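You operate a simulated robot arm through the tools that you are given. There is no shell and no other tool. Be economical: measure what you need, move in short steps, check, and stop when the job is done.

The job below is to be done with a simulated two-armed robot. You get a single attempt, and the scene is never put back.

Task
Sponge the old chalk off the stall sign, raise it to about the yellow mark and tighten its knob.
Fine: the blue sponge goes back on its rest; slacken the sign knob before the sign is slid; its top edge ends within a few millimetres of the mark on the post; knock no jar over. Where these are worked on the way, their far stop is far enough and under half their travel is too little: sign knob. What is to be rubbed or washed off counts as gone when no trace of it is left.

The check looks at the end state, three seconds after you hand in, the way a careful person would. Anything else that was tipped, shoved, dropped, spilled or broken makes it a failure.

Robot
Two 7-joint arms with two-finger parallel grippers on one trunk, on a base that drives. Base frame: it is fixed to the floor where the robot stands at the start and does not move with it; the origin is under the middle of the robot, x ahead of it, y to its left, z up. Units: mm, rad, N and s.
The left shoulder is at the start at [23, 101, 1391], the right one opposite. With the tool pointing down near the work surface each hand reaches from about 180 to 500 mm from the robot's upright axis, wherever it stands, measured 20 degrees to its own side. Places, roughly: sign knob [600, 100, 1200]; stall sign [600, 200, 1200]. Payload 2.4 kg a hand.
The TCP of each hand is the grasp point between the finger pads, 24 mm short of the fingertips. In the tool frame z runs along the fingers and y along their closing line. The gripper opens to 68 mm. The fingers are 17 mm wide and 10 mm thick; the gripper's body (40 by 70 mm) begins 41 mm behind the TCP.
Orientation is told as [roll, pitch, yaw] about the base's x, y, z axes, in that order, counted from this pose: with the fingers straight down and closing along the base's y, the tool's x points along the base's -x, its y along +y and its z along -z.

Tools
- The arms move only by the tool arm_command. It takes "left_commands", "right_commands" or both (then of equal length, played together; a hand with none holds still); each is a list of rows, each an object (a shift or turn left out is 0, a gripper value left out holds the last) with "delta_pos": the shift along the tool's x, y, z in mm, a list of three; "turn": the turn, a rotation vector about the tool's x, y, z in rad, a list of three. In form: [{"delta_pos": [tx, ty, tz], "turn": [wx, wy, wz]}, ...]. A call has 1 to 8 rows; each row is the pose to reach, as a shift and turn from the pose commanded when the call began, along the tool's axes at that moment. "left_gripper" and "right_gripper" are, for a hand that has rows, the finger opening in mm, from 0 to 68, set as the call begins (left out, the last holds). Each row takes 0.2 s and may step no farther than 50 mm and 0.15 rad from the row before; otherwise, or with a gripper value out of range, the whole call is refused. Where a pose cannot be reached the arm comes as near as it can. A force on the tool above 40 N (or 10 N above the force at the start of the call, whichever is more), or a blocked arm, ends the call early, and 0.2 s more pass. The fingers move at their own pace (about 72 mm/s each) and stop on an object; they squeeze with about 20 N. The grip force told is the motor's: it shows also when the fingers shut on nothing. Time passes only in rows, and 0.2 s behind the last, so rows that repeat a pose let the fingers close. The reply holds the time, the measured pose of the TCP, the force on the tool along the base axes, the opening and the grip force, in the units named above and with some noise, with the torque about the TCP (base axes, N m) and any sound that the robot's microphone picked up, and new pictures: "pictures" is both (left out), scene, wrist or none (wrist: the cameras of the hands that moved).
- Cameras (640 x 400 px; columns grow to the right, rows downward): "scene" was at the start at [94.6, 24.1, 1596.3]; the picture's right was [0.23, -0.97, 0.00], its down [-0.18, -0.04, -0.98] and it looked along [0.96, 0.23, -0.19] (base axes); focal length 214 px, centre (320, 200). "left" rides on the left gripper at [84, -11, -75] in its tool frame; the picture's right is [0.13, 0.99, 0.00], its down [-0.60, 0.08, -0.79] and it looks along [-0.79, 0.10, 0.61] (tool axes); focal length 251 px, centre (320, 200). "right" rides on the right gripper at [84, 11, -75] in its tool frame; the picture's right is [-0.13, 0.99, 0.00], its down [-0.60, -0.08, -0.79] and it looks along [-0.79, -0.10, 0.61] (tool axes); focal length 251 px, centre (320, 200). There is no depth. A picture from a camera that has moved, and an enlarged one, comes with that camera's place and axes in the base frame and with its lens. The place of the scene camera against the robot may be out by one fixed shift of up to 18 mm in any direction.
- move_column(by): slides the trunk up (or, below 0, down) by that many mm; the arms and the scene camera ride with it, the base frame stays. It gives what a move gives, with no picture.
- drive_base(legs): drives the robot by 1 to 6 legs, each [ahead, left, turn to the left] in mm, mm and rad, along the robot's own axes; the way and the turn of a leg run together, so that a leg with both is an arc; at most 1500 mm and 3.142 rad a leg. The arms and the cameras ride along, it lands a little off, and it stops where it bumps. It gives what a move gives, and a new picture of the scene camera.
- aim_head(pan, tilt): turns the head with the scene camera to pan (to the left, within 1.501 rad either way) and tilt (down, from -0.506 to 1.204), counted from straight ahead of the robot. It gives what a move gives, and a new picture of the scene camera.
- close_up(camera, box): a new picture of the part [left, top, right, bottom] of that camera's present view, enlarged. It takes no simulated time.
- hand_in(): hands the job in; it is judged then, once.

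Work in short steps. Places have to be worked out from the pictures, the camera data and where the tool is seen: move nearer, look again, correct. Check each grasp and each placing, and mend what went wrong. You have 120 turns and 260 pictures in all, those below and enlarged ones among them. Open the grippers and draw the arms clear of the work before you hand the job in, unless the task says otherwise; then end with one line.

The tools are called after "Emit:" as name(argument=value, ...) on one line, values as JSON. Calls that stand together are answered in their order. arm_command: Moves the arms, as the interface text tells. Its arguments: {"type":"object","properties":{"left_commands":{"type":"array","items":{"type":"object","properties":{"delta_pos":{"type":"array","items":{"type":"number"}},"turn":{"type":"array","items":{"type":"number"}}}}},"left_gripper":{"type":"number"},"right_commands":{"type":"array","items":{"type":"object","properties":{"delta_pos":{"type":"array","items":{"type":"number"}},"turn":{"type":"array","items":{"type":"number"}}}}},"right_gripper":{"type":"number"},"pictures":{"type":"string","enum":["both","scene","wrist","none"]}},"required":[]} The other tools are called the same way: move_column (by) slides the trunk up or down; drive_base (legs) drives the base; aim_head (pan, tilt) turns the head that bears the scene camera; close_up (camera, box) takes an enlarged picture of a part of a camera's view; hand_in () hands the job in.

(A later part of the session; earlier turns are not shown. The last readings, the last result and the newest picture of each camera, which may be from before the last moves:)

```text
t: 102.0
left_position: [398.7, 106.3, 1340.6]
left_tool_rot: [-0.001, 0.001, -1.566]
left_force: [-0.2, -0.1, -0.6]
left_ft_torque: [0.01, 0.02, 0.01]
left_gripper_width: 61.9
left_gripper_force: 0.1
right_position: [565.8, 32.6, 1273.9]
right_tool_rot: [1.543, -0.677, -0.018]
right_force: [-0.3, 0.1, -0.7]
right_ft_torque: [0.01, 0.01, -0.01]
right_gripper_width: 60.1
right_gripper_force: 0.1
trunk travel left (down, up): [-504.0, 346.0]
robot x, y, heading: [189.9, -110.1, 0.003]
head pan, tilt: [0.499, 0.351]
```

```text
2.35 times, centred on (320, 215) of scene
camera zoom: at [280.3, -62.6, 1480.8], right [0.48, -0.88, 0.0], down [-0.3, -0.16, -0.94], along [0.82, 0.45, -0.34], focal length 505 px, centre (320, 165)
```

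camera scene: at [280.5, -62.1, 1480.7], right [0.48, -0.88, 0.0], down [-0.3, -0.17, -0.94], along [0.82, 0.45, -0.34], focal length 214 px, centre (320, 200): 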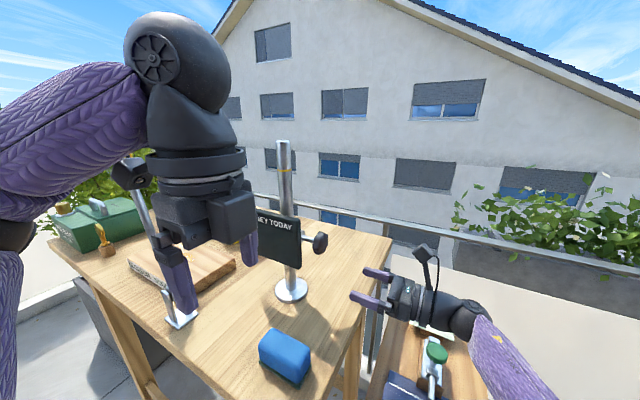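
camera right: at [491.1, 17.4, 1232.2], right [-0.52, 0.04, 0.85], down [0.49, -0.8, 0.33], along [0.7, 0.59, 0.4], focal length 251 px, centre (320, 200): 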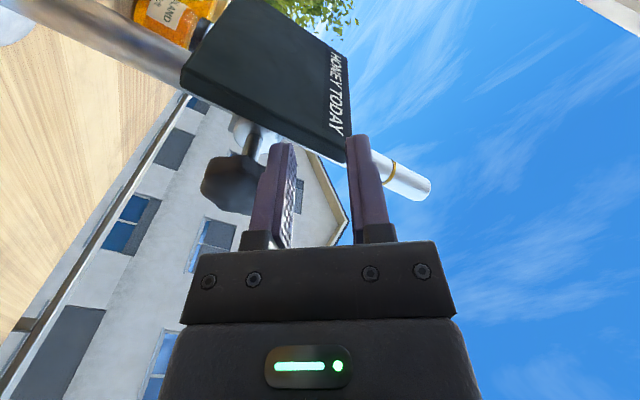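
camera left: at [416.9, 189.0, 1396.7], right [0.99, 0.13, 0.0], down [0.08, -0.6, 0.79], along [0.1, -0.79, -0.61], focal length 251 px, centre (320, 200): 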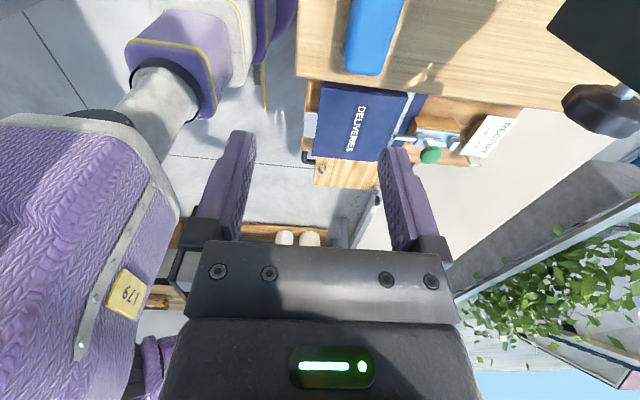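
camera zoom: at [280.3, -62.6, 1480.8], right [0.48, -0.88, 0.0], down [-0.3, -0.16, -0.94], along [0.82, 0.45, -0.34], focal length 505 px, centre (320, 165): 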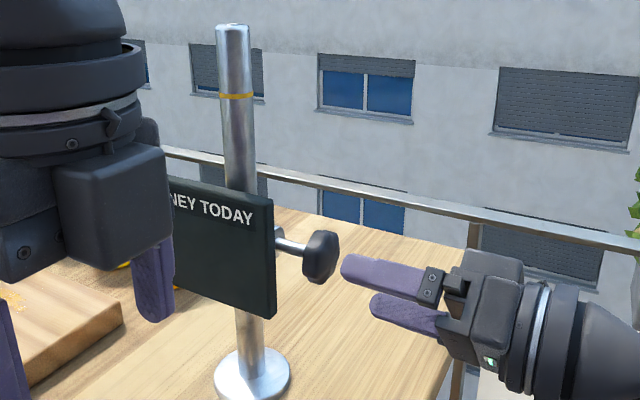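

The sign did not drop, and it even slid up a few mm with the hand, so it is slack but holds by friction. I re-grip to loosen further toward the stop, so I wind the wrist back and go to the positive side.

Emit:
arm_command(right_commands=[{"delta_pos": [-8, -14, 2], "turn": [0, 0, 0.14]}, {"delta_pos": [-16, -28, 4], "turn": [0, 0, 0.28]}, {"delta_pos": [-24, -42, 6], "turn": [0, 0, 0.42]}, {"delta_pos": [-31, -56, 8], "turn": [0, 0, 0.56]}, {"delta_pos": [-31, -56, 8], "turn": [0, 0, 0.7]}, {"delta_pos": [-31, -56, 8], "turn": [0, 0, 0.84]}, {"delta_pos": [-31, -56, 8], "turn": [0, 0, 0.98]}, {"delta_pos": [-31, -56, 8], "turn": [0, 0, 1.12]}], pictures="none")

Emit:
arm_command(right_commands=[{"turn": [0, 0, 0.14]}, {"turn": [0, 0, 0.28]}, {"turn": [0, 0, 0.42]}, {"turn": [0, 0, 0.56]}, {"turn": [0, 0, 0.7]}, {"turn": [0, 0, 0.84]}, {"turn": [0, 0, 0.98]}, {"turn": [0, 0, 1.12]}], pictures="none")

Emit:
arm_command(right_commands=[{"turn": [0, 0, 0.14]}, {"turn": [0, 0, 0.28]}, {"turn": [0, 0, 0.42]}, {"turn": [0, 0, 0.56]}, {"turn": [0, 0, 0.7]}, {"turn": [0, 0, 0.84]}, {"turn": [0, 0, 0.98]}, {"turn": [0, 0, 1.12]}], pictures="wrist")

Emit:
close_up(camera="scene", box=[250, 130, 390, 300])

```text
t: 103.8
left_position: [397.8, 105.1, 1340.6]
left_tool_rot: [0.0, 0.001, -1.566]
left_force: [0.6, 0.3, 0.0]
left_ft_torque: [0.0, 0.0, 0.0]
left_gripper_width: 62.0
left_gripper_force: 0.2
right_position: [624.6, 35.7, 1249.9]
right_tool_rot: [1.546, 0.445, -0.045]
right_force: [0.6, 0.5, 0.7]
right_ft_torque: [-0.03, 0.03, 0.0]
right_gripper_width: 59.9
right_gripper_force: 0.1
trunk travel left (down, up): [-504.0, 346.0]
robot x, y, heading: [186.8, -109.2, 0.002]
head pan, tilt: [0.499, 0.351]
```

```text
t: 105.6
left_position: [397.6, 105.3, 1341.4]
left_tool_rot: [0.001, 0.001, -1.568]
left_force: [-0.9, -0.3, -0.1]
left_ft_torque: [0.04, 0.01, 0.01]
left_gripper_width: 62.1
left_gripper_force: 0.1
right_position: [623.0, 36.1, 1250.9]
right_tool_rot: [0.225, 1.548, -1.38]
right_force: [0.5, -0.4, 0.8]
right_ft_torque: [-0.02, 0.02, 0.01]
right_gripper_width: 59.9
right_gripper_force: 0.2
trunk travel left (down, up): [-504.0, 346.0]
robot x, y, heading: [187.6, -108.8, 0.0]
head pan, tilt: [0.499, 0.351]
```

```text
t: 107.4
left_position: [396.5, 105.8, 1342.0]
left_tool_rot: [-0.001, -0.001, -1.567]
left_force: [0.0, 0.0, 0.4]
left_ft_torque: [-0.01, 0.0, 0.0]
left_gripper_width: 61.9
left_gripper_force: 0.1
right_position: [623.8, 35.5, 1250.1]
right_tool_rot: [-1.546, 0.456, 3.116]
right_force: [-0.2, -0.6, -0.4]
right_ft_torque: [0.0, -0.03, 0.01]
right_gripper_width: 59.8
right_gripper_force: 0.0
trunk travel left (down, up): [-504.0, 346.0]
robot x, y, heading: [191.4, -109.3, -0.001]
head pan, tilt: [0.499, 0.351]
camera right: at [700.8, -41.8, 1279.6], right [0.32, -0.03, -0.95], down [-0.6, -0.78, -0.18], along [-0.73, 0.63, -0.27], focal length 251 px, centre (320, 200)
```

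right: 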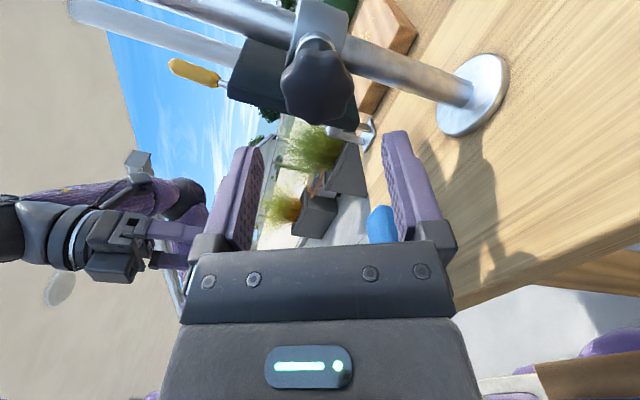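

```text
2.35 times, centred on (320, 215) of scene
camera zoom: at [280.5, -62.1, 1480.8], right [0.48, -0.88, 0.0], down [-0.3, -0.16, -0.94], along [0.82, 0.45, -0.34], focal length 505 px, centre (320, 165)
```

zoom: 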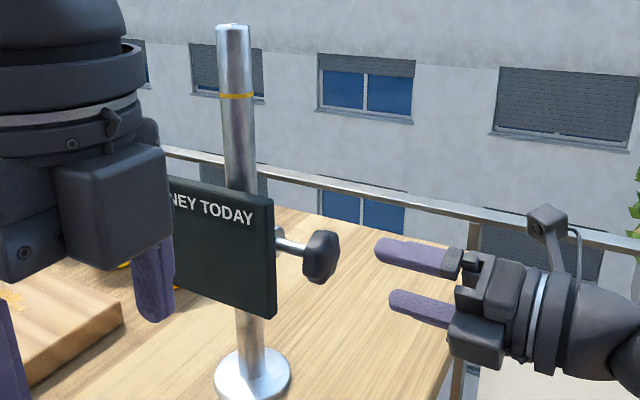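

The wrist now has +1.1 rad of pre-turn, and the knob is dead ahead at [626,118,1250]. I advance and grip.

Emit:
arm_command(right_commands=[{"delta_pos": [0, 0, 25]}, {"delta_pos": [0, 0, 50]}, {"delta_pos": [0, 0, 71]}, {"delta_pos": [0, 0, 71]}], right_gripper=60, pictures="wrist")

```text
t: 108.4
left_position: [398.5, 105.5, 1341.1]
left_tool_rot: [-0.002, 0.001, -1.568]
left_force: [-0.6, 0.6, -0.8]
left_ft_torque: [-0.01, 0.03, 0.02]
left_gripper_width: 62.1
left_gripper_force: 0.0
right_position: [627.1, 107.0, 1248.3]
right_tool_rot: [-1.549, 0.459, 3.119]
right_force: [0.2, 0.2, 0.5]
right_ft_torque: [0.01, 0.01, 0.01]
right_gripper_width: 59.8
right_gripper_force: 0.1
trunk travel left (down, up): [-504.0, 346.0]
robot x, y, heading: [188.2, -113.2, 0.006]
head pan, tilt: [0.499, 0.351]
camera right: at [703.9, 30.1, 1278.2], right [0.32, -0.03, -0.95], down [-0.6, -0.78, -0.18], along [-0.73, 0.63, -0.27], focal length 251 px, centre (320, 200)
```

right: 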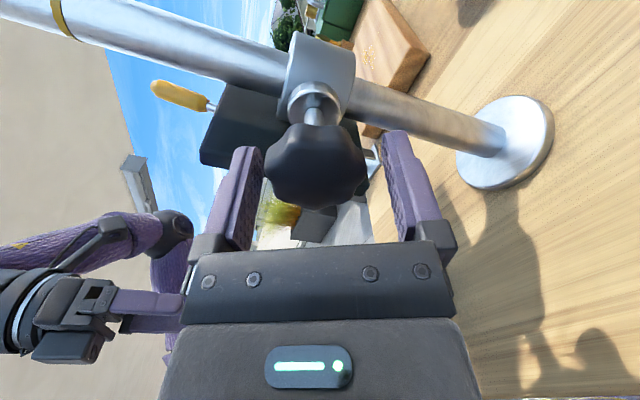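

Aligned. I close and then turn −0.8 to keep loosening.

Emit:
arm_command(right_commands=[{"delta_pos": [0, 0, 0]}, {"delta_pos": [0, 0, 0]}, {"delta_pos": [0, 0, 0]}], right_gripper=25, pictures="none")

Emit:
arm_command(right_commands=[{"turn": [0, 0, -0.1]}, {"turn": [0, 0, -0.2]}, {"turn": [0, 0, -0.3]}, {"turn": [0, 0, -0.4]}, {"turn": [0, 0, -0.5]}, {"turn": [0, 0, -0.6]}, {"turn": [0, 0, -0.7]}, {"turn": [0, 0, -0.8]}], pictures="none")

```text
t: 109.2
left_position: [396.0, 106.0, 1341.1]
left_tool_rot: [0.001, -0.001, -1.567]
left_force: [0.2, 0.0, -0.4]
left_ft_torque: [0.02, -0.02, -0.01]
left_gripper_width: 62.0
left_gripper_force: 0.0
right_position: [627.3, 108.6, 1249.1]
right_tool_rot: [-1.546, 0.458, 3.117]
right_force: [-0.3, 1.8, 0.1]
right_ft_torque: [0.92, -0.05, 0.2]
right_gripper_width: 44.0
right_gripper_force: 45.0
trunk travel left (down, up): [-504.0, 346.0]
robot x, y, heading: [190.6, -111.5, 0.001]
head pan, tilt: [0.499, 0.351]
```

```text
t: 111.0
left_position: [397.9, 105.9, 1340.5]
left_tool_rot: [0.001, -0.002, -1.568]
left_force: [0.0, 0.8, 0.2]
left_ft_torque: [0.0, -0.02, -0.04]
left_gripper_width: 61.9
left_gripper_force: 0.1
right_position: [626.2, 107.8, 1249.5]
right_tool_rot: [-1.502, 1.257, -3.111]
right_force: [-2.5, 2.2, 1.8]
right_ft_torque: [0.98, 1.13, 0.42]
right_gripper_width: 45.0
right_gripper_force: 45.2
trunk travel left (down, up): [-504.0, 346.0]
robot x, y, heading: [190.0, -106.3, -0.0]
head pan, tilt: [0.499, 0.351]
```

A resisting torque of 1.1 N·m appears. I look at the knob to see whether it is at its stop.

Emit:
close_up(camera="right", box=[220, 50, 440, 250])

Emit:
arm_command(right_commands=[{"turn": [0, 0, -0.1]}, {"turn": [0, 0, -0.2]}, {"turn": [0, 0, -0.3]}], pictures="none")

Emit:
close_up(camera="right", box=[220, 50, 440, 250])

```text
2.00 times, centred on (330, 150) of right
camera zoom: at [659.1, 32.2, 1327.9], right [0.9, -0.04, -0.43], down [-0.29, -0.8, -0.53], along [-0.32, 0.61, -0.73], focal length 503 px, centre (300, 300)
```

zoom: 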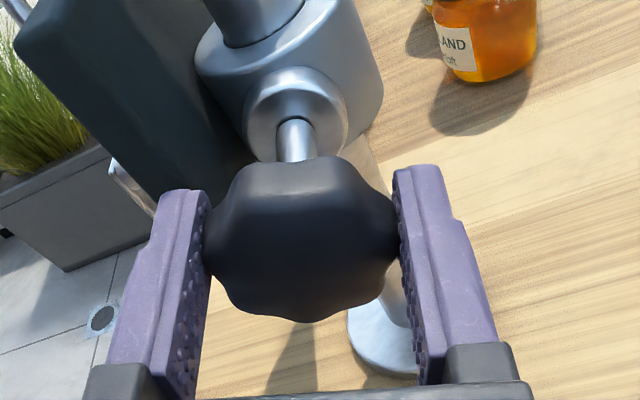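

```text
t: 111.8
left_position: [396.4, 105.0, 1341.4]
left_tool_rot: [0.001, -0.001, -1.567]
left_force: [0.3, -0.2, 0.1]
left_ft_torque: [-0.03, 0.01, 0.06]
left_gripper_width: 61.9
left_gripper_force: 0.0
right_position: [624.4, 107.9, 1252.9]
right_tool_rot: [-0.439, 1.551, -2.044]
right_force: [0.8, 4.4, 21.7]
right_ft_torque: [0.55, 0.66, 0.64]
right_gripper_width: 44.5
right_gripper_force: 44.8
trunk travel left (down, up): [-504.0, 346.0]
robot x, y, heading: [190.0, -109.6, -0.002]
head pan, tilt: [0.499, 0.351]
```

```text
2.00 times, centred on (330, 150) of right
camera zoom: at [632.9, 33.0, 1337.3], right [0.99, -0.04, -0.14], down [-0.11, -0.8, -0.59], along [-0.09, 0.6, -0.8], focal length 503 px, centre (300, 300)
```

zoom: 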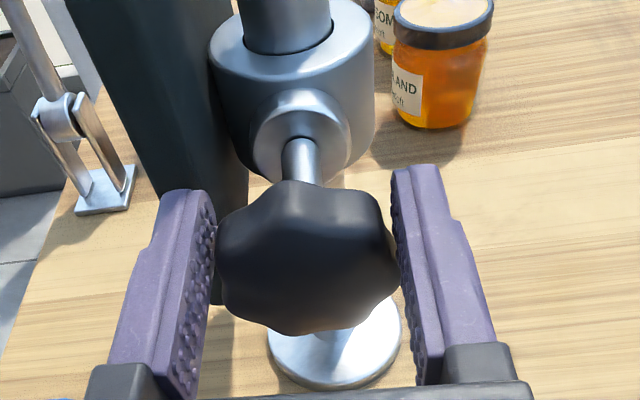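

The knob no longer follows and the grip slips, so it is at its loose stop. I reopen, recentre and grip again at this neutral wrist angle, ready to lift.

Emit:
arm_command(right_commands=[{"delta_pos": [0, 0, 0]}, {"delta_pos": [0, 0, 0]}, {"delta_pos": [-1, 0, 0]}], right_gripper=60, pictures="wrist")

Emit:
close_up(camera="right", box=[220, 50, 440, 250])

Emit:
close_up(camera="scene", box=[250, 130, 390, 300])

```text
t: 112.6
left_position: [398.1, 105.8, 1340.8]
left_tool_rot: [0.0, 0.001, -1.567]
left_force: [0.2, -0.5, 0.1]
left_ft_torque: [-0.04, 0.01, -0.01]
left_gripper_width: 62.1
left_gripper_force: 0.1
right_position: [625.5, 106.4, 1247.7]
right_tool_rot: [-0.493, 1.546, -2.096]
right_force: [0.3, 0.3, 0.8]
right_ft_torque: [0.05, -0.02, 0.0]
right_gripper_width: 59.9
right_gripper_force: 0.0
trunk travel left (down, up): [-504.0, 346.0]
robot x, y, heading: [191.7, -109.9, -0.001]
head pan, tilt: [0.499, 0.351]
camera right: at [634.4, 33.0, 1334.0], right [0.99, -0.04, -0.14], down [-0.11, -0.8, -0.59], along [-0.09, 0.6, -0.8], focal length 251 px, centre (320, 200)
```

right: 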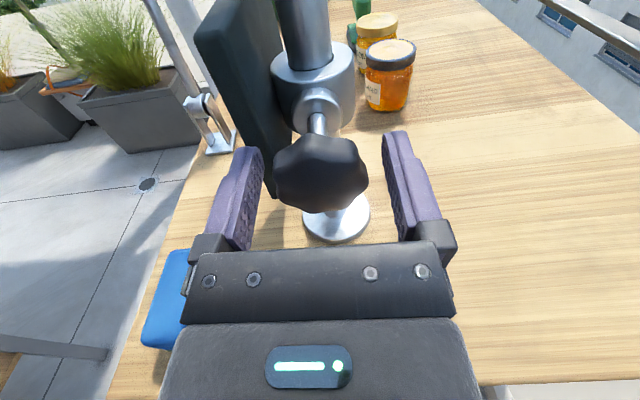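

```text
2.00 times, centred on (330, 150) of right
camera zoom: at [634.4, 33.0, 1334.0], right [0.99, -0.04, -0.14], down [-0.11, -0.8, -0.59], along [-0.09, 0.6, -0.8], focal length 503 px, centre (300, 300)
```

zoom: 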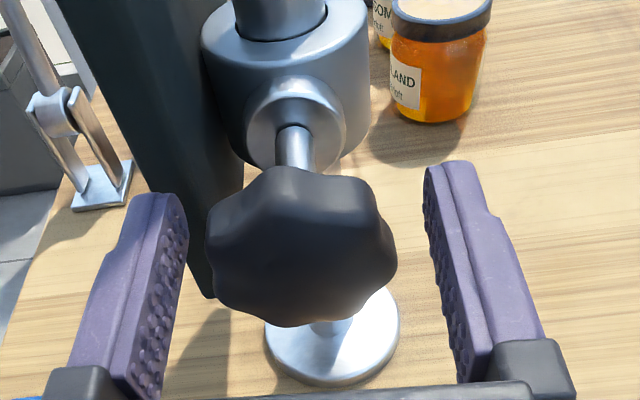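

```text
2.35 times, centred on (320, 215) of scene
camera zoom: at [280.3, -62.1, 1480.8], right [0.48, -0.88, 0.0], down [-0.3, -0.16, -0.94], along [0.82, 0.45, -0.34], focal length 505 px, centre (320, 165)
```

zoom: 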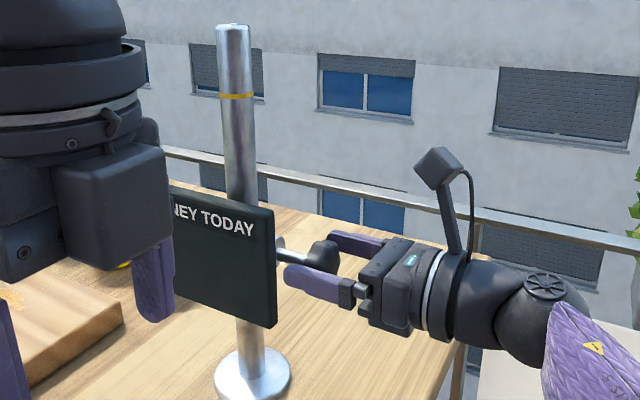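

The sign is again near its start height. I align the hand 6 mm lower, grip and lift in small steps.

Emit:
arm_command(right_commands=[{"delta_pos": [-6, 0, 1]}, {"delta_pos": [-6, 0, 1]}], pictures="none")

Emit:
arm_command(right_commands=[{"delta_pos": [0, 0, 0]}, {"delta_pos": [0, 0, 0]}, {"delta_pos": [0, 0, 0]}], right_gripper=25, pictures="none")

Emit:
arm_command(right_commands=[{"delta_pos": [5, 0, 0]}, {"delta_pos": [12, 0, 0]}, {"delta_pos": [20, 0, 0]}, {"delta_pos": [28, 0, 0]}, {"delta_pos": [36, 0, 0]}, {"delta_pos": [44, 0, 0]}, {"delta_pos": [52, 0, 0]}, {"delta_pos": [60, 0, 0]}], pictures="wrist")

Emit:
close_up(camera="scene", box=[250, 130, 390, 300])

```text
t: 113.2
left_position: [397.9, 105.5, 1341.7]
left_tool_rot: [-0.001, -0.001, -1.568]
left_force: [-1.0, -0.4, 1.0]
left_ft_torque: [0.01, 0.0, 0.02]
left_gripper_width: 62.1
left_gripper_force: 0.0
right_position: [626.7, 107.9, 1241.8]
right_tool_rot: [-0.528, 1.546, -2.134]
right_force: [-0.1, 0.1, 0.3]
right_ft_torque: [0.02, 0.04, 0.02]
right_gripper_width: 60.0
right_gripper_force: 0.1
trunk travel left (down, up): [-504.0, 346.0]
robot x, y, heading: [186.8, -107.2, -0.004]
head pan, tilt: [0.499, 0.351]
```

```text
t: 114.0
left_position: [397.0, 106.5, 1340.8]
left_tool_rot: [0.0, 0.0, -1.567]
left_force: [-0.4, 0.2, 0.0]
left_ft_torque: [0.0, -0.02, -0.02]
left_gripper_width: 62.0
left_gripper_force: 0.1
right_position: [625.9, 107.8, 1242.4]
right_tool_rot: [-0.488, 1.547, -2.091]
right_force: [-5.1, 0.1, 0.8]
right_ft_torque: [0.18, -0.02, 0.98]
right_gripper_width: 45.9
right_gripper_force: 44.7
trunk travel left (down, up): [-504.0, 346.0]
robot x, y, heading: [188.3, -109.5, -0.002]
head pan, tilt: [0.499, 0.351]
```

```text
t: 115.8
left_position: [395.8, 104.5, 1341.6]
left_tool_rot: [0.001, 0.0, -1.567]
left_force: [0.7, 0.1, 0.0]
left_ft_torque: [-0.01, 0.0, 0.01]
left_gripper_width: 61.9
left_gripper_force: 0.0
right_position: [626.0, 109.1, 1303.0]
right_tool_rot: [-0.459, 1.547, -2.065]
right_force: [-10.7, -4.3, -4.9]
right_ft_torque: [-1.01, 0.05, 0.58]
right_gripper_width: 45.4
right_gripper_force: 44.9
trunk travel left (down, up): [-504.0, 346.0]
robot x, y, heading: [184.9, -109.4, 0.002]
head pan, tilt: [0.499, 0.351]
camera right: at [633.4, 34.1, 1389.1], right [0.99, -0.04, -0.14], down [-0.11, -0.8, -0.59], along [-0.09, 0.6, -0.8], focal length 251 px, centre (320, 200)
```

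right: 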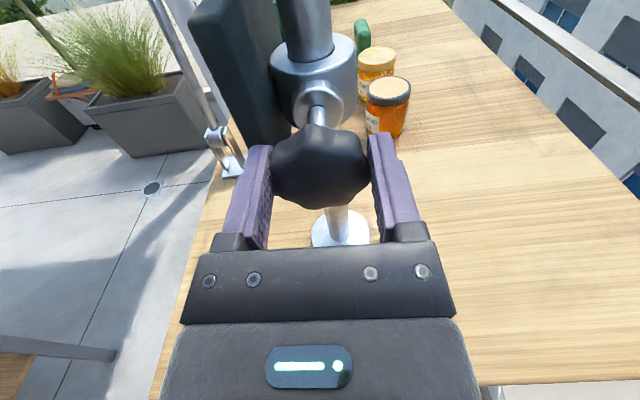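

```text
2.35 times, centred on (320, 215) of scene
camera zoom: at [278.3, -62.9, 1480.9], right [0.48, -0.88, 0.0], down [-0.3, -0.16, -0.94], along [0.82, 0.45, -0.34], focal length 505 px, centre (320, 165)
```

zoom: 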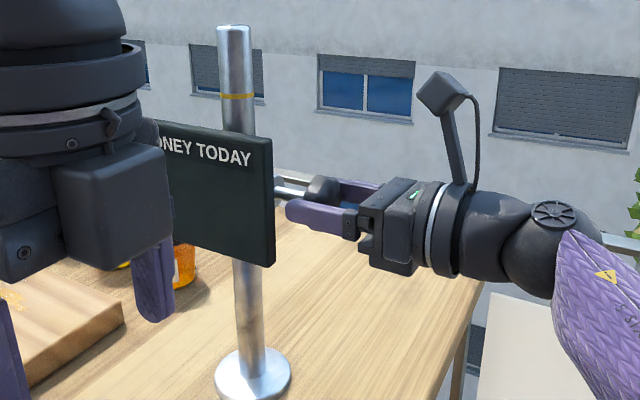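

The sign rises with the hand. About 15 mm remain, so I lift 13 mm more and meanwhile raise the left hand to use its camera as a level sight.

Emit:
arm_command(right_commands=[{"delta_pos": [4, 0, 0]}, {"delta_pos": [9, 0, 0]}, {"delta_pos": [13, 0, 0]}, {"delta_pos": [13, 0, 0]}, {"delta_pos": [13, 0, 0]}, {"delta_pos": [13, 0, 0]}, {"delta_pos": [13, 0, 0]}, {"delta_pos": [13, 0, 0]}], left_commands=[{"delta_pos": [0, -8, -20], "turn": [0, 0, -0.13]}, {"delta_pos": [0, -16, -40], "turn": [0, 0, -0.26]}, {"delta_pos": [0, -24, -60], "turn": [0, 0, -0.39]}, {"delta_pos": [0, -30, -80], "turn": [0, 0, -0.52]}, {"delta_pos": [0, -30, -100], "turn": [0, 0, -0.65]}, {"delta_pos": [0, -30, -100], "turn": [0, 0, -0.78]}, {"delta_pos": [0, -30, -100], "turn": [0, 0, -0.92]}, {"delta_pos": [0, -30, -100], "turn": [0, 0, -1.05]}], pictures="scene")

```text
t: 116.5
left_position: [384.9, 95.8, 1380.6]
left_tool_rot: [0.005, -0.009, -1.281]
left_force: [4.4, -6.6, -7.9]
left_ft_torque: [-0.28, 0.0, -0.14]
left_gripper_width: 62.1
left_gripper_force: 0.1
left hand out of reach, approached as far as the arm can: row 2, 3
right_position: [625.6, 107.6, 1314.3]
right_tool_rot: [-0.533, 1.548, -2.134]
right_force: [-6.4, -3.8, 0.5]
right_ft_torque: [-0.19, -0.02, 1.21]
right_gripper_width: 45.6
right_gripper_force: 44.9
trunk travel left (down, up): [-504.0, 346.0]
robot x, y, heading: [186.6, -113.4, 0.003]
head pan, tilt: [0.499, 0.351]
stopped in row 3 (left hand): the force on the tool passed its limit at 67 N (the readings are from after the stop); the commanded pose is now the measured one
camera scene: at [279.1, -63.2, 1481.0], right [0.48, -0.88, 0.0], down [-0.3, -0.16, -0.94], along [0.82, 0.45, -0.34], focal length 214 px, centre (320, 200)
```

scene: 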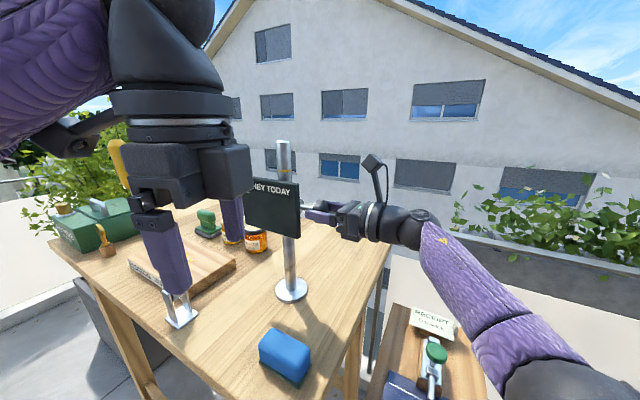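

The left hand met something, with a 67 N peak. I back it out the way it came at once and then find out what it touched.

Emit:
arm_command(left_commands=[{"delta_pos": [2, 5, 13], "turn": [0, 0, 0.1]}, {"delta_pos": [4, 10, 26], "turn": [0, 0, 0.2]}, {"delta_pos": [6, 14, 40], "turn": [0, 0, 0.287]}], pictures="none")

Emit:
aim_head(pan=0.9, tilt=0.3)

```text
t: 117.3
left_position: [396.1, 106.3, 1340.7]
left_tool_rot: [0.006, -0.006, -1.57]
left_force: [-0.5, 0.5, -0.7]
left_ft_torque: [0.01, -0.01, -0.02]
left_gripper_width: 62.1
left_gripper_force: 0.2
right_position: [625.3, 107.9, 1312.4]
right_tool_rot: [-0.522, 1.546, -2.129]
right_force: [-8.4, -3.4, -1.0]
right_ft_torque: [0.35, 0.01, 0.97]
right_gripper_width: 45.4
right_gripper_force: 45.1
trunk travel left (down, up): [-504.0, 346.0]
robot x, y, heading: [192.0, -110.1, 0.002]
head pan, tilt: [0.499, 0.351]
```

```text
t: 118.2
left_position: [395.9, 106.3, 1341.2]
left_tool_rot: [0.007, -0.006, -1.568]
left_force: [-0.2, -0.2, 0.0]
left_ft_torque: [0.04, -0.02, -0.01]
left_gripper_width: 61.9
left_gripper_force: 0.1
right_position: [624.9, 108.3, 1313.8]
right_tool_rot: [-0.504, 1.548, -2.109]
right_force: [-10.2, -4.8, -1.8]
right_ft_torque: [0.27, 0.03, 0.72]
right_gripper_width: 45.3
right_gripper_force: 44.9
trunk travel left (down, up): [-504.0, 346.0]
robot x, y, heading: [188.9, -109.0, 0.0]
head pan, tilt: [0.901, 0.3]
camera scene: at [254.7, -34.5, 1485.6], right [0.78, -0.62, 0.0], down [-0.18, -0.23, -0.96], along [0.59, 0.75, -0.29], focal length 214 px, centre (320, 200)
```

scene: 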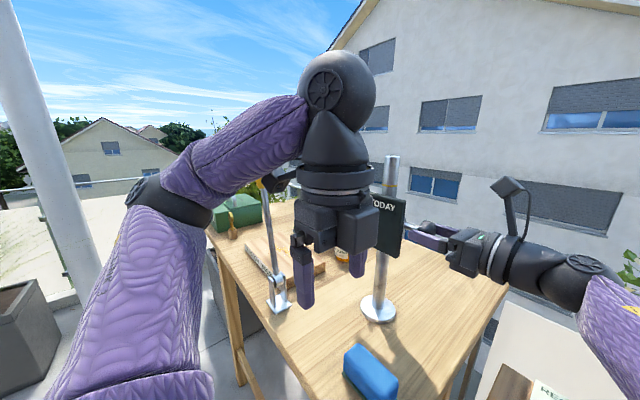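

The lever is where it was, and the hand camera most likely bumped my own forearm; all forces are back to zero. I now check the sign height with the scene camera.

Emit:
aim_head(pan=0.6, tilt=0.25)

Emit:
close_up(camera="scene", box=[270, 140, 350, 240])

```text
t: 119.0
left_position: [395.3, 106.6, 1341.7]
left_tool_rot: [0.007, -0.004, -1.567]
left_force: [0.0, -0.7, 0.3]
left_ft_torque: [-0.03, 0.02, 0.0]
left_gripper_width: 62.1
left_gripper_force: 0.0
right_position: [624.6, 108.0, 1312.7]
right_tool_rot: [-0.5, 1.546, -2.104]
right_force: [-10.7, -4.1, -2.7]
right_ft_torque: [-0.12, 0.05, 0.68]
right_gripper_width: 45.4
right_gripper_force: 44.8
trunk travel left (down, up): [-504.0, 346.0]
robot x, y, heading: [188.6, -110.1, -0.0]
head pan, tilt: [0.6, 0.25]
camera scene: at [273.6, -54.7, 1490.4], right [0.57, -0.82, 0.0], down [-0.2, -0.14, -0.97], along [0.8, 0.55, -0.25], focal length 214 px, centre (320, 200)
```

scene: 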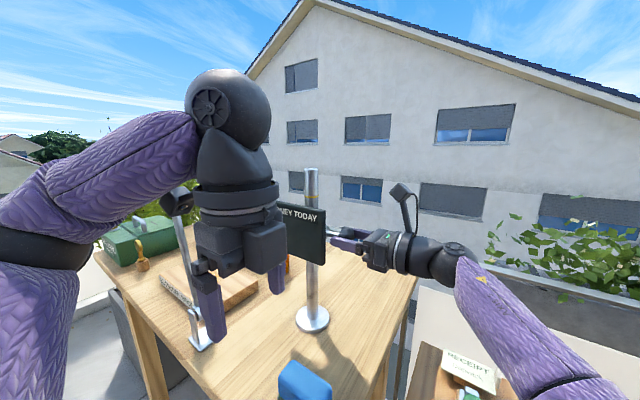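

```text
4.00 times, centred on (310, 190) of scene
camera zoom: at [273.6, -54.7, 1490.4], right [0.57, -0.82, 0.0], down [-0.2, -0.14, -0.97], along [0.8, 0.55, -0.25], focal length 858 px, centre (360, 240)
```

zoom: 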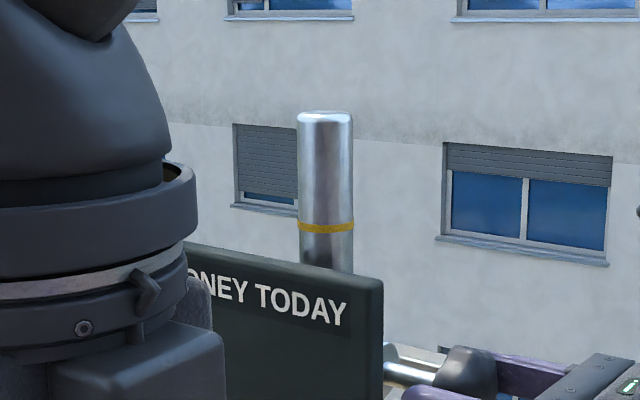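

I estimate roughly 10 mm remain, but my readings disagree, so I take a finer zoom of the sign's top edge and the mark.

Emit:
close_up(camera="scene", box=[300, 180, 336, 220])

```text
10.00 times, centred on (318, 200) of scene
camera zoom: at [273.6, -54.7, 1490.4], right [0.57, -0.82, 0.0], down [-0.2, -0.14, -0.97], along [0.8, 0.55, -0.25], focal length 2145 px, centre (340, 200)
```

zoom: 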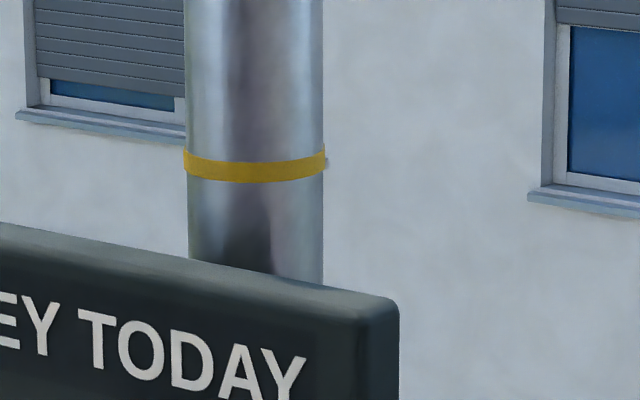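

The fine zoom puts the sign's top at about 1374 and the mark at about 1388, so about 14 mm remain. I lift 13 mm more.

Emit:
arm_command(right_commands=[{"delta_pos": [4, 0, 0]}, {"delta_pos": [9, 0, 0]}, {"delta_pos": [13, 0, 0]}, {"delta_pos": [13, 0, 0]}], pictures="none")

Emit:
close_up(camera="scene", box=[300, 180, 336, 220])

```text
t: 120.0
left_position: [396.8, 104.0, 1341.2]
left_tool_rot: [0.008, -0.006, -1.568]
left_force: [0.3, -0.2, -0.1]
left_ft_torque: [0.01, -0.02, 0.0]
left_gripper_width: 61.9
left_gripper_force: 0.1
right_position: [624.9, 108.3, 1327.2]
right_tool_rot: [-0.505, 1.547, -2.112]
right_force: [-9.7, -5.0, -5.3]
right_ft_torque: [-0.37, 0.03, 0.67]
right_gripper_width: 45.5
right_gripper_force: 44.8
trunk travel left (down, up): [-504.0, 346.0]
robot x, y, heading: [187.9, -105.2, 0.0]
head pan, tilt: [0.6, 0.25]
```

```text
10.00 times, centred on (318, 200) of scene
camera zoom: at [273.7, -55.0, 1490.4], right [0.57, -0.82, 0.0], down [-0.2, -0.14, -0.97], along [0.8, 0.55, -0.25], focal length 2145 px, centre (340, 200)
```

zoom: 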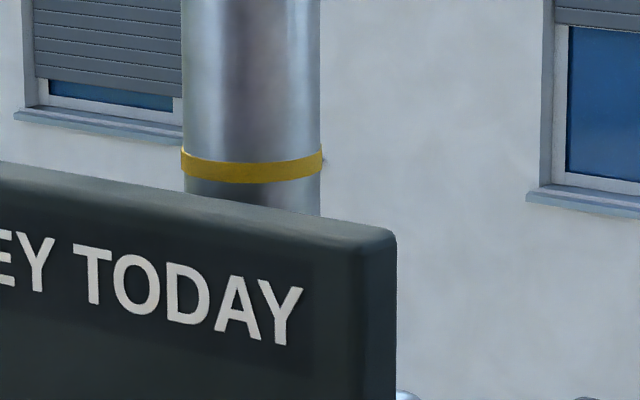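

By my estimate the sign's top is now about level with the mark. I tighten the knob while holding this height.

Emit:
arm_command(right_commands=[{"turn": [0, 0, 0.13]}, {"turn": [0, 0, 0.26]}, {"turn": [0, 0, 0.39]}, {"turn": [0, 0, 0.52]}, {"turn": [0, 0, 0.65]}, {"turn": [0, 0, 0.78]}, {"turn": [0, 0, 0.91]}, {"turn": [0, 0, 1.04]}], pictures="wrist")

Emit:
close_up(camera="scene", box=[300, 180, 336, 220])

```text
t: 121.8
left_position: [397.7, 105.5, 1339.5]
left_tool_rot: [0.006, -0.006, -1.568]
left_force: [-0.1, -1.0, -0.2]
left_ft_torque: [0.04, -0.01, 0.02]
left_gripper_width: 61.8
left_gripper_force: 0.0
right_position: [626.7, 109.2, 1325.0]
right_tool_rot: [-1.546, 0.514, 3.118]
right_force: [-2.4, -2.9, -5.1]
right_ft_torque: [-0.16, 0.0, 0.99]
right_gripper_width: 45.1
right_gripper_force: 45.1
trunk travel left (down, up): [-504.0, 346.0]
robot x, y, heading: [188.3, -109.3, 0.001]
head pan, tilt: [0.6, 0.25]
camera right: at [702.3, 31.0, 1359.7], right [0.37, -0.03, -0.93], down [-0.59, -0.78, -0.21], along [-0.71, 0.63, -0.31], focal length 251 px, centre (320, 200)
```

right: 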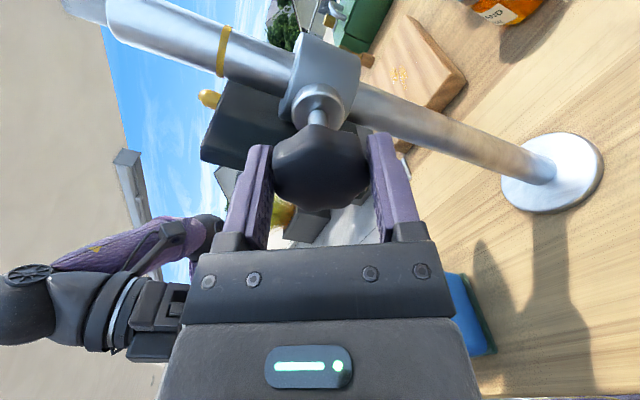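

```text
10.00 times, centred on (318, 200) of scene
camera zoom: at [275.7, -54.3, 1490.2], right [0.57, -0.82, 0.0], down [-0.2, -0.14, -0.97], along [0.8, 0.55, -0.25], focal length 2145 px, centre (340, 200)
```

zoom: 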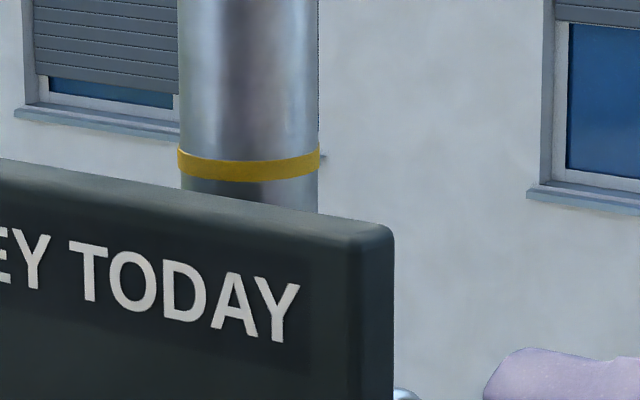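

The height is unchanged. I release, back off and check that the sign stays, winding the wrist back for a second tightening stroke.

Emit:
arm_command(right_commands=[{"delta_pos": [0, 0, 0]}, {"delta_pos": [0, 0, 0]}, {"delta_pos": [0, 0, -25]}, {"delta_pos": [0, 0, -60], "turn": [0, 0, -0.14]}, {"delta_pos": [0, 0, -60], "turn": [0, 0, -0.28]}, {"delta_pos": [0, 0, -60], "turn": [0, 0, -0.42]}, {"delta_pos": [0, 0, -60], "turn": [0, 0, -0.56]}, {"delta_pos": [0, 0, -60], "turn": [0, 0, -0.7]}], right_gripper=60, pictures="none")

Emit:
close_up(camera="scene", box=[300, 180, 336, 220])

Emit:
arm_command(right_commands=[{"turn": [0, 0, -0.14]}, {"turn": [0, 0, -0.28]}, {"turn": [0, 0, -0.42]}, {"turn": [0, 0, -0.56]}, {"turn": [0, 0, -0.7]}, {"turn": [0, 0, -0.84]}, {"turn": [0, 0, -0.98]}, {"turn": [0, 0, -1.1]}], pictures="none")

Emit:
arm_command(right_commands=[{"turn": [0, 0, -0.14]}, {"turn": [0, 0, -0.28]}, {"turn": [0, 0, -0.42]}, {"turn": [0, 0, -0.56]}, {"turn": [0, 0, -0.65]}], pictures="both")

```text
t: 123.6
left_position: [398.6, 106.8, 1341.2]
left_tool_rot: [0.004, -0.007, -1.566]
left_force: [-0.3, 0.8, 0.1]
left_ft_torque: [0.0, 0.01, 0.01]
left_gripper_width: 62.1
left_gripper_force: 0.0
right_position: [625.3, 49.6, 1327.2]
right_tool_rot: [-1.508, 1.22, -3.119]
right_force: [-0.4, -0.6, 0.7]
right_ft_torque: [0.0, 0.01, 0.01]
right_gripper_width: 60.1
right_gripper_force: 0.0
trunk travel left (down, up): [-504.0, 346.0]
robot x, y, heading: [188.7, -108.2, 0.001]
head pan, tilt: [0.6, 0.25]
```

```text
10.00 times, centred on (318, 200) of scene
camera zoom: at [275.7, -54.0, 1490.2], right [0.57, -0.82, 0.0], down [-0.2, -0.14, -0.97], along [0.8, 0.55, -0.25], focal length 2145 px, centre (340, 200)
```

zoom: 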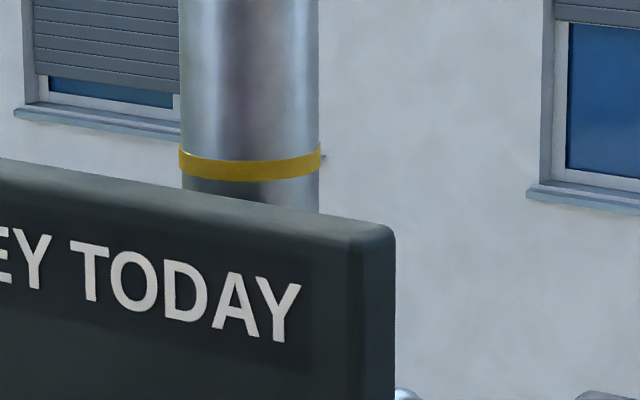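

```text
t: 125.4
left_position: [397.7, 106.3, 1340.6]
left_tool_rot: [0.003, -0.007, -1.566]
left_force: [-0.3, 0.4, -0.1]
left_ft_torque: [0.01, -0.02, 0.01]
left_gripper_width: 62.0
left_gripper_force: 0.1
right_position: [625.1, 49.3, 1326.9]
right_tool_rot: [1.538, 0.82, -0.057]
right_force: [-0.1, 0.2, 0.4]
right_ft_torque: [-0.01, 0.03, 0.0]
right_gripper_width: 59.8
right_gripper_force: 0.0
trunk travel left (down, up): [-504.0, 346.0]
robot x, y, heading: [189.4, -110.7, 0.004]
head pan, tilt: [0.6, 0.25]
```

```text
t: 126.6
left_position: [398.6, 106.3, 1340.0]
left_tool_rot: [0.003, -0.008, -1.568]
left_force: [0.3, 0.1, 0.2]
left_ft_torque: [-0.01, 0.01, -0.04]
left_gripper_width: 61.8
left_gripper_force: 0.1
right_position: [624.9, 49.7, 1326.3]
right_tool_rot: [1.549, 0.171, -0.038]
right_force: [-0.4, -0.1, 0.7]
right_ft_torque: [0.0, 0.02, -0.03]
right_gripper_width: 59.9
right_gripper_force: 0.1
trunk travel left (down, up): [-504.0, 346.0]
robot x, y, heading: [187.3, -107.5, 0.003]
head pan, tilt: [0.6, 0.25]
camera scene: at [275.7, -54.0, 1490.2], right [0.57, -0.82, 0.0], down [-0.2, -0.14, -0.97], along [0.8, 0.55, -0.25], focal length 214 px, centre (320, 200)
camera right: at [540.6, -22.8, 1354.3], right [0.3, 0.01, 0.95], down [0.55, -0.82, -0.16], along [0.78, 0.58, -0.25], focal length 251 px, centre (320, 200)
```

scene: 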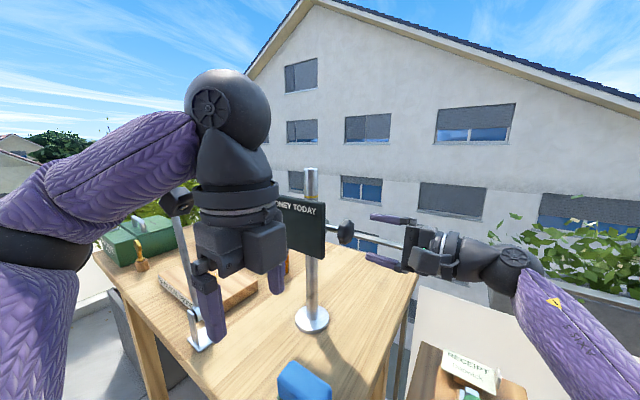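
right: 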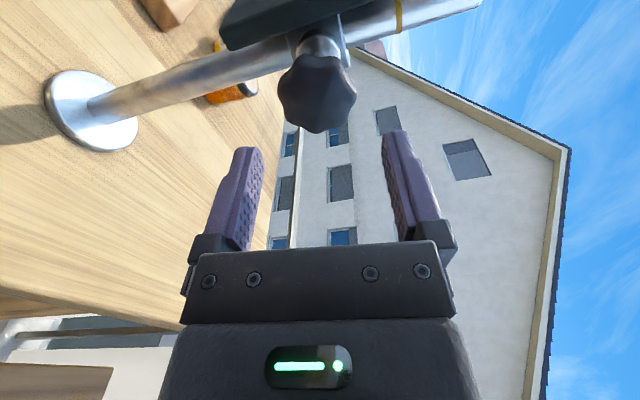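

The sign stays in place. The right camera is almost at mark height and looks sideways, so I raise it by 34 mm and back it off for a level sight on mark and top edge.

Emit:
arm_command(right_commands=[{"delta_pos": [3, 17, -25]}, {"delta_pos": [6, 33.5, -50]}, {"delta_pos": [6, 33.5, -50]}], pictures="wrist")

Emit:
close_up(camera="right", box=[270, 0, 430, 100])

```text
t: 127.4
left_position: [398.6, 106.5, 1340.6]
left_tool_rot: [0.003, -0.009, -1.568]
left_force: [0.6, -0.7, -0.3]
left_ft_torque: [0.01, 0.01, 0.01]
left_gripper_width: 62.0
left_gripper_force: 0.1
right_position: [621.9, 0.2, 1363.3]
right_tool_rot: [1.548, 0.17, -0.038]
right_force: [-0.1, -0.6, -0.3]
right_ft_torque: [0.03, 0.02, -0.02]
right_gripper_width: 60.0
right_gripper_force: 0.0
trunk travel left (down, up): [-504.0, 346.0]
robot x, y, heading: [190.1, -109.6, -0.004]
head pan, tilt: [0.6, 0.25]
camera right: at [538.1, -72.0, 1391.0], right [0.3, 0.01, 0.95], down [0.55, -0.82, -0.16], along [0.78, 0.58, -0.25], focal length 251 px, centre (320, 200)
```

right: 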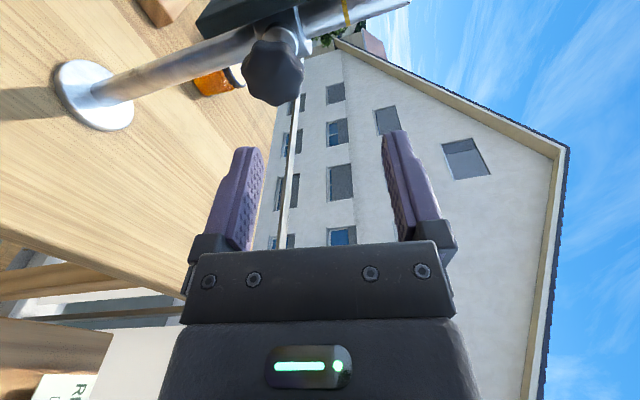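

```text
4.00 times, centred on (350, 50) of right
camera zoom: at [538.1, -72.0, 1391.0], right [0.3, 0.01, 0.95], down [0.55, -0.82, -0.16], along [0.78, 0.58, -0.25], focal length 1006 px, centre (200, 800)
```

zoom: 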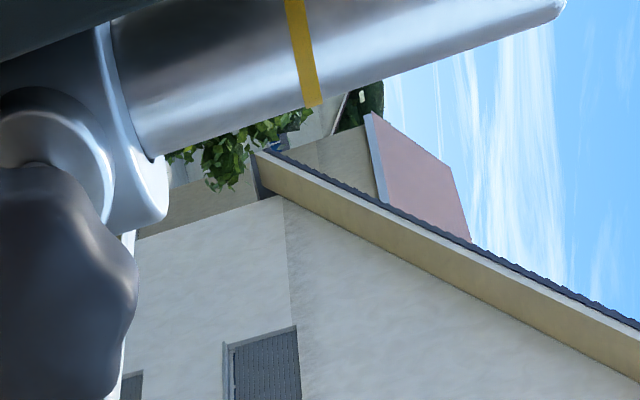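

The sign's edge is just out of view, so I yaw the hand by 0.4 rad to look more toward the sign.

Emit:
arm_command(right_commands=[{"turn": [0.023, 0.13, 0]}, {"turn": [0.046, 0.26, 0]}, {"turn": [0.068, 0.394, 0]}, {"turn": [0.068, 0.394, 0]}], pictures="wrist")

Emit:
close_up(camera="right", box=[270, 0, 430, 100])

```text
t: 128.4
left_position: [398.1, 107.3, 1340.6]
left_tool_rot: [0.006, -0.007, -1.568]
left_force: [-0.2, 0.0, 0.5]
left_ft_torque: [-0.03, -0.03, 0.04]
left_gripper_width: 62.0
left_gripper_force: 0.0
right_position: [597.6, -5.0, 1362.9]
right_tool_rot: [1.551, 0.182, 0.362]
right_force: [0.2, -0.3, -0.1]
right_ft_torque: [-0.01, 0.01, -0.02]
right_gripper_width: 60.1
right_gripper_force: 0.1
right hand out of reach, approached as far as the arm can: row 3, 4
trunk travel left (down, up): [-504.0, 346.0]
robot x, y, heading: [188.3, -113.1, -0.006]
head pan, tilt: [0.6, 0.25]
camera right: at [549.2, -103.4, 1390.2], right [0.28, 0.13, 0.95], down [0.83, -0.54, -0.17], along [0.49, 0.83, -0.25], focal length 251 px, centre (320, 200)
```

right: 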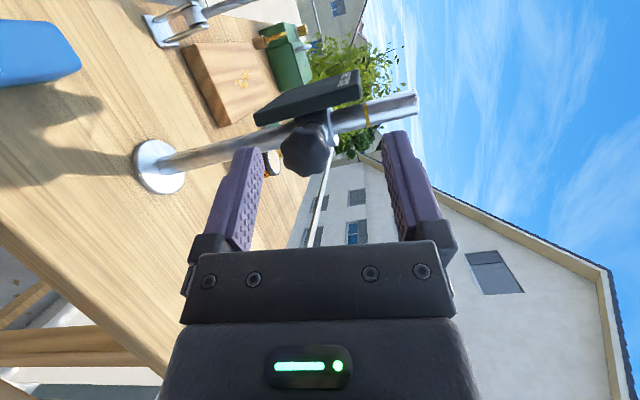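

```text
4.00 times, centred on (350, 50) of right
camera zoom: at [549.2, -103.4, 1390.2], right [0.28, 0.13, 0.95], down [0.83, -0.54, -0.17], along [0.49, 0.83, -0.25], focal length 1006 px, centre (200, 800)
```

zoom: 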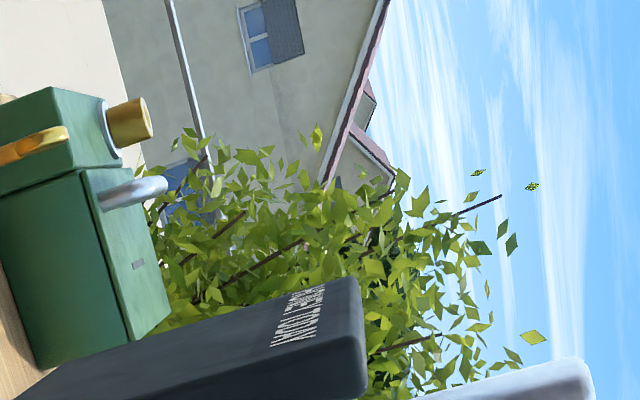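

Now both the mark and the sign's top edge are in view, so I zoom in there.

Emit:
close_up(camera="right", box=[310, 60, 410, 150])

```text
4.44 times, centred on (360, 105) of right
camera zoom: at [549.2, -103.4, 1390.2], right [0.28, 0.13, 0.95], down [0.83, -0.54, -0.17], along [0.49, 0.83, -0.25], focal length 1118 px, centre (142, 622)
```

zoom: 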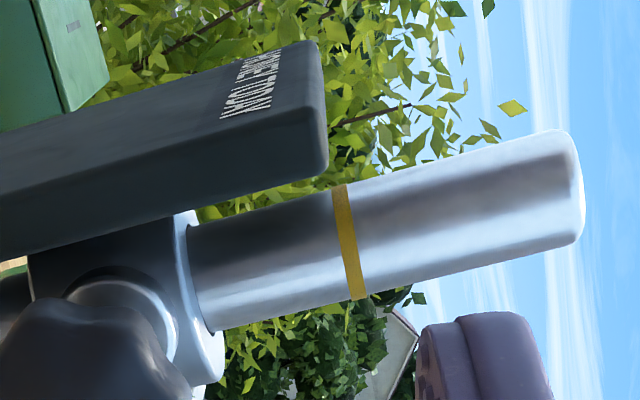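

Seen level, the sign's top edge and the mark agree to about 1 mm. Now I return for the final tightening stroke.

Emit:
arm_command(right_commands=[{"delta_pos": [-12, -7, 7], "turn": [-0.017, -0.1, 0]}, {"delta_pos": [-23, -14, 14], "turn": [-0.034, -0.2, 0]}, {"delta_pos": [-35, -21, 20], "turn": [-0.051, -0.3, 0]}, {"delta_pos": [-46, -29, 27], "turn": [-0.066, -0.385, 0]}, {"delta_pos": [-46, -29, 27], "turn": [-0.066, -0.385, 0]}], pictures="wrist")

```text
t: 129.6
left_position: [398.0, 106.9, 1340.1]
left_tool_rot: [0.006, -0.007, -1.568]
left_force: [1.3, 0.2, -0.1]
left_ft_torque: [-0.02, -0.03, 0.01]
left_gripper_width: 62.2
left_gripper_force: 0.1
right_position: [626.7, 34.2, 1323.2]
right_tool_rot: [1.547, 0.175, -0.031]
right_force: [-0.6, -0.2, 0.1]
right_ft_torque: [-0.02, 0.01, 0.01]
right_gripper_width: 59.9
right_gripper_force: 0.0
trunk travel left (down, up): [-504.0, 346.0]
robot x, y, heading: [186.4, -110.0, 0.001]
head pan, tilt: [0.6, 0.25]
camera right: at [542.9, -38.9, 1351.6], right [0.3, 0.01, 0.95], down [0.56, -0.81, -0.17], along [0.77, 0.58, -0.25], focal length 251 px, centre (320, 200)
```

right: 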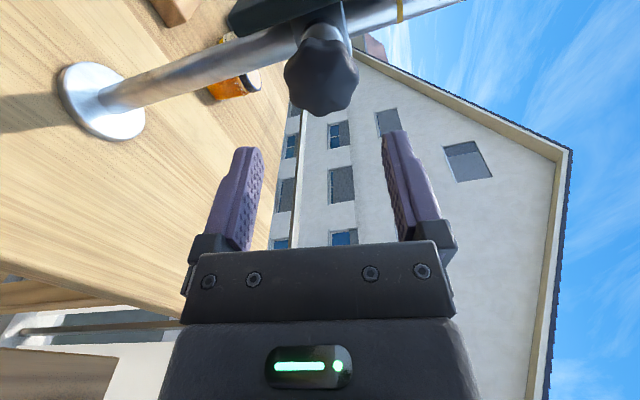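

The knob is at [624,118,1326]. I advance over it.

Emit:
arm_command(right_commands=[{"delta_pos": [2, 2.6, 25]}, {"delta_pos": [2, 2.6, 50]}, {"delta_pos": [2, 2.6, 73]}, {"delta_pos": [2, 2.6, 73]}], right_gripper=60, pictures="wrist")

```text
t: 130.6
left_position: [397.7, 105.3, 1340.8]
left_tool_rot: [0.005, -0.007, -1.567]
left_force: [-0.4, 0.0, 0.4]
left_ft_torque: [0.0, -0.02, 0.03]
left_gripper_width: 61.8
left_gripper_force: 0.0
right_position: [628.9, 105.8, 1324.7]
right_tool_rot: [1.548, 0.176, -0.03]
right_force: [-1.2, -0.2, 0.3]
right_ft_torque: [0.0, -0.02, -0.03]
right_gripper_width: 60.1
right_gripper_force: 0.2
trunk travel left (down, up): [-504.0, 346.0]
robot x, y, heading: [185.1, -111.6, 0.003]
head pan, tilt: [0.6, 0.25]
camera right: at [544.7, 33.5, 1352.8], right [0.3, 0.01, 0.95], down [0.56, -0.81, -0.17], along [0.77, 0.58, -0.25], focal length 251 px, centre (320, 200)
```

right: 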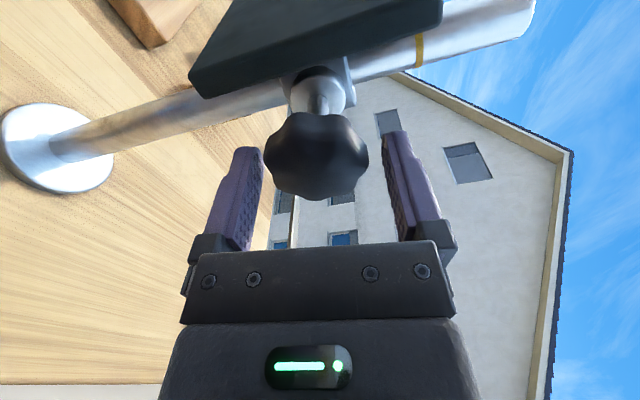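

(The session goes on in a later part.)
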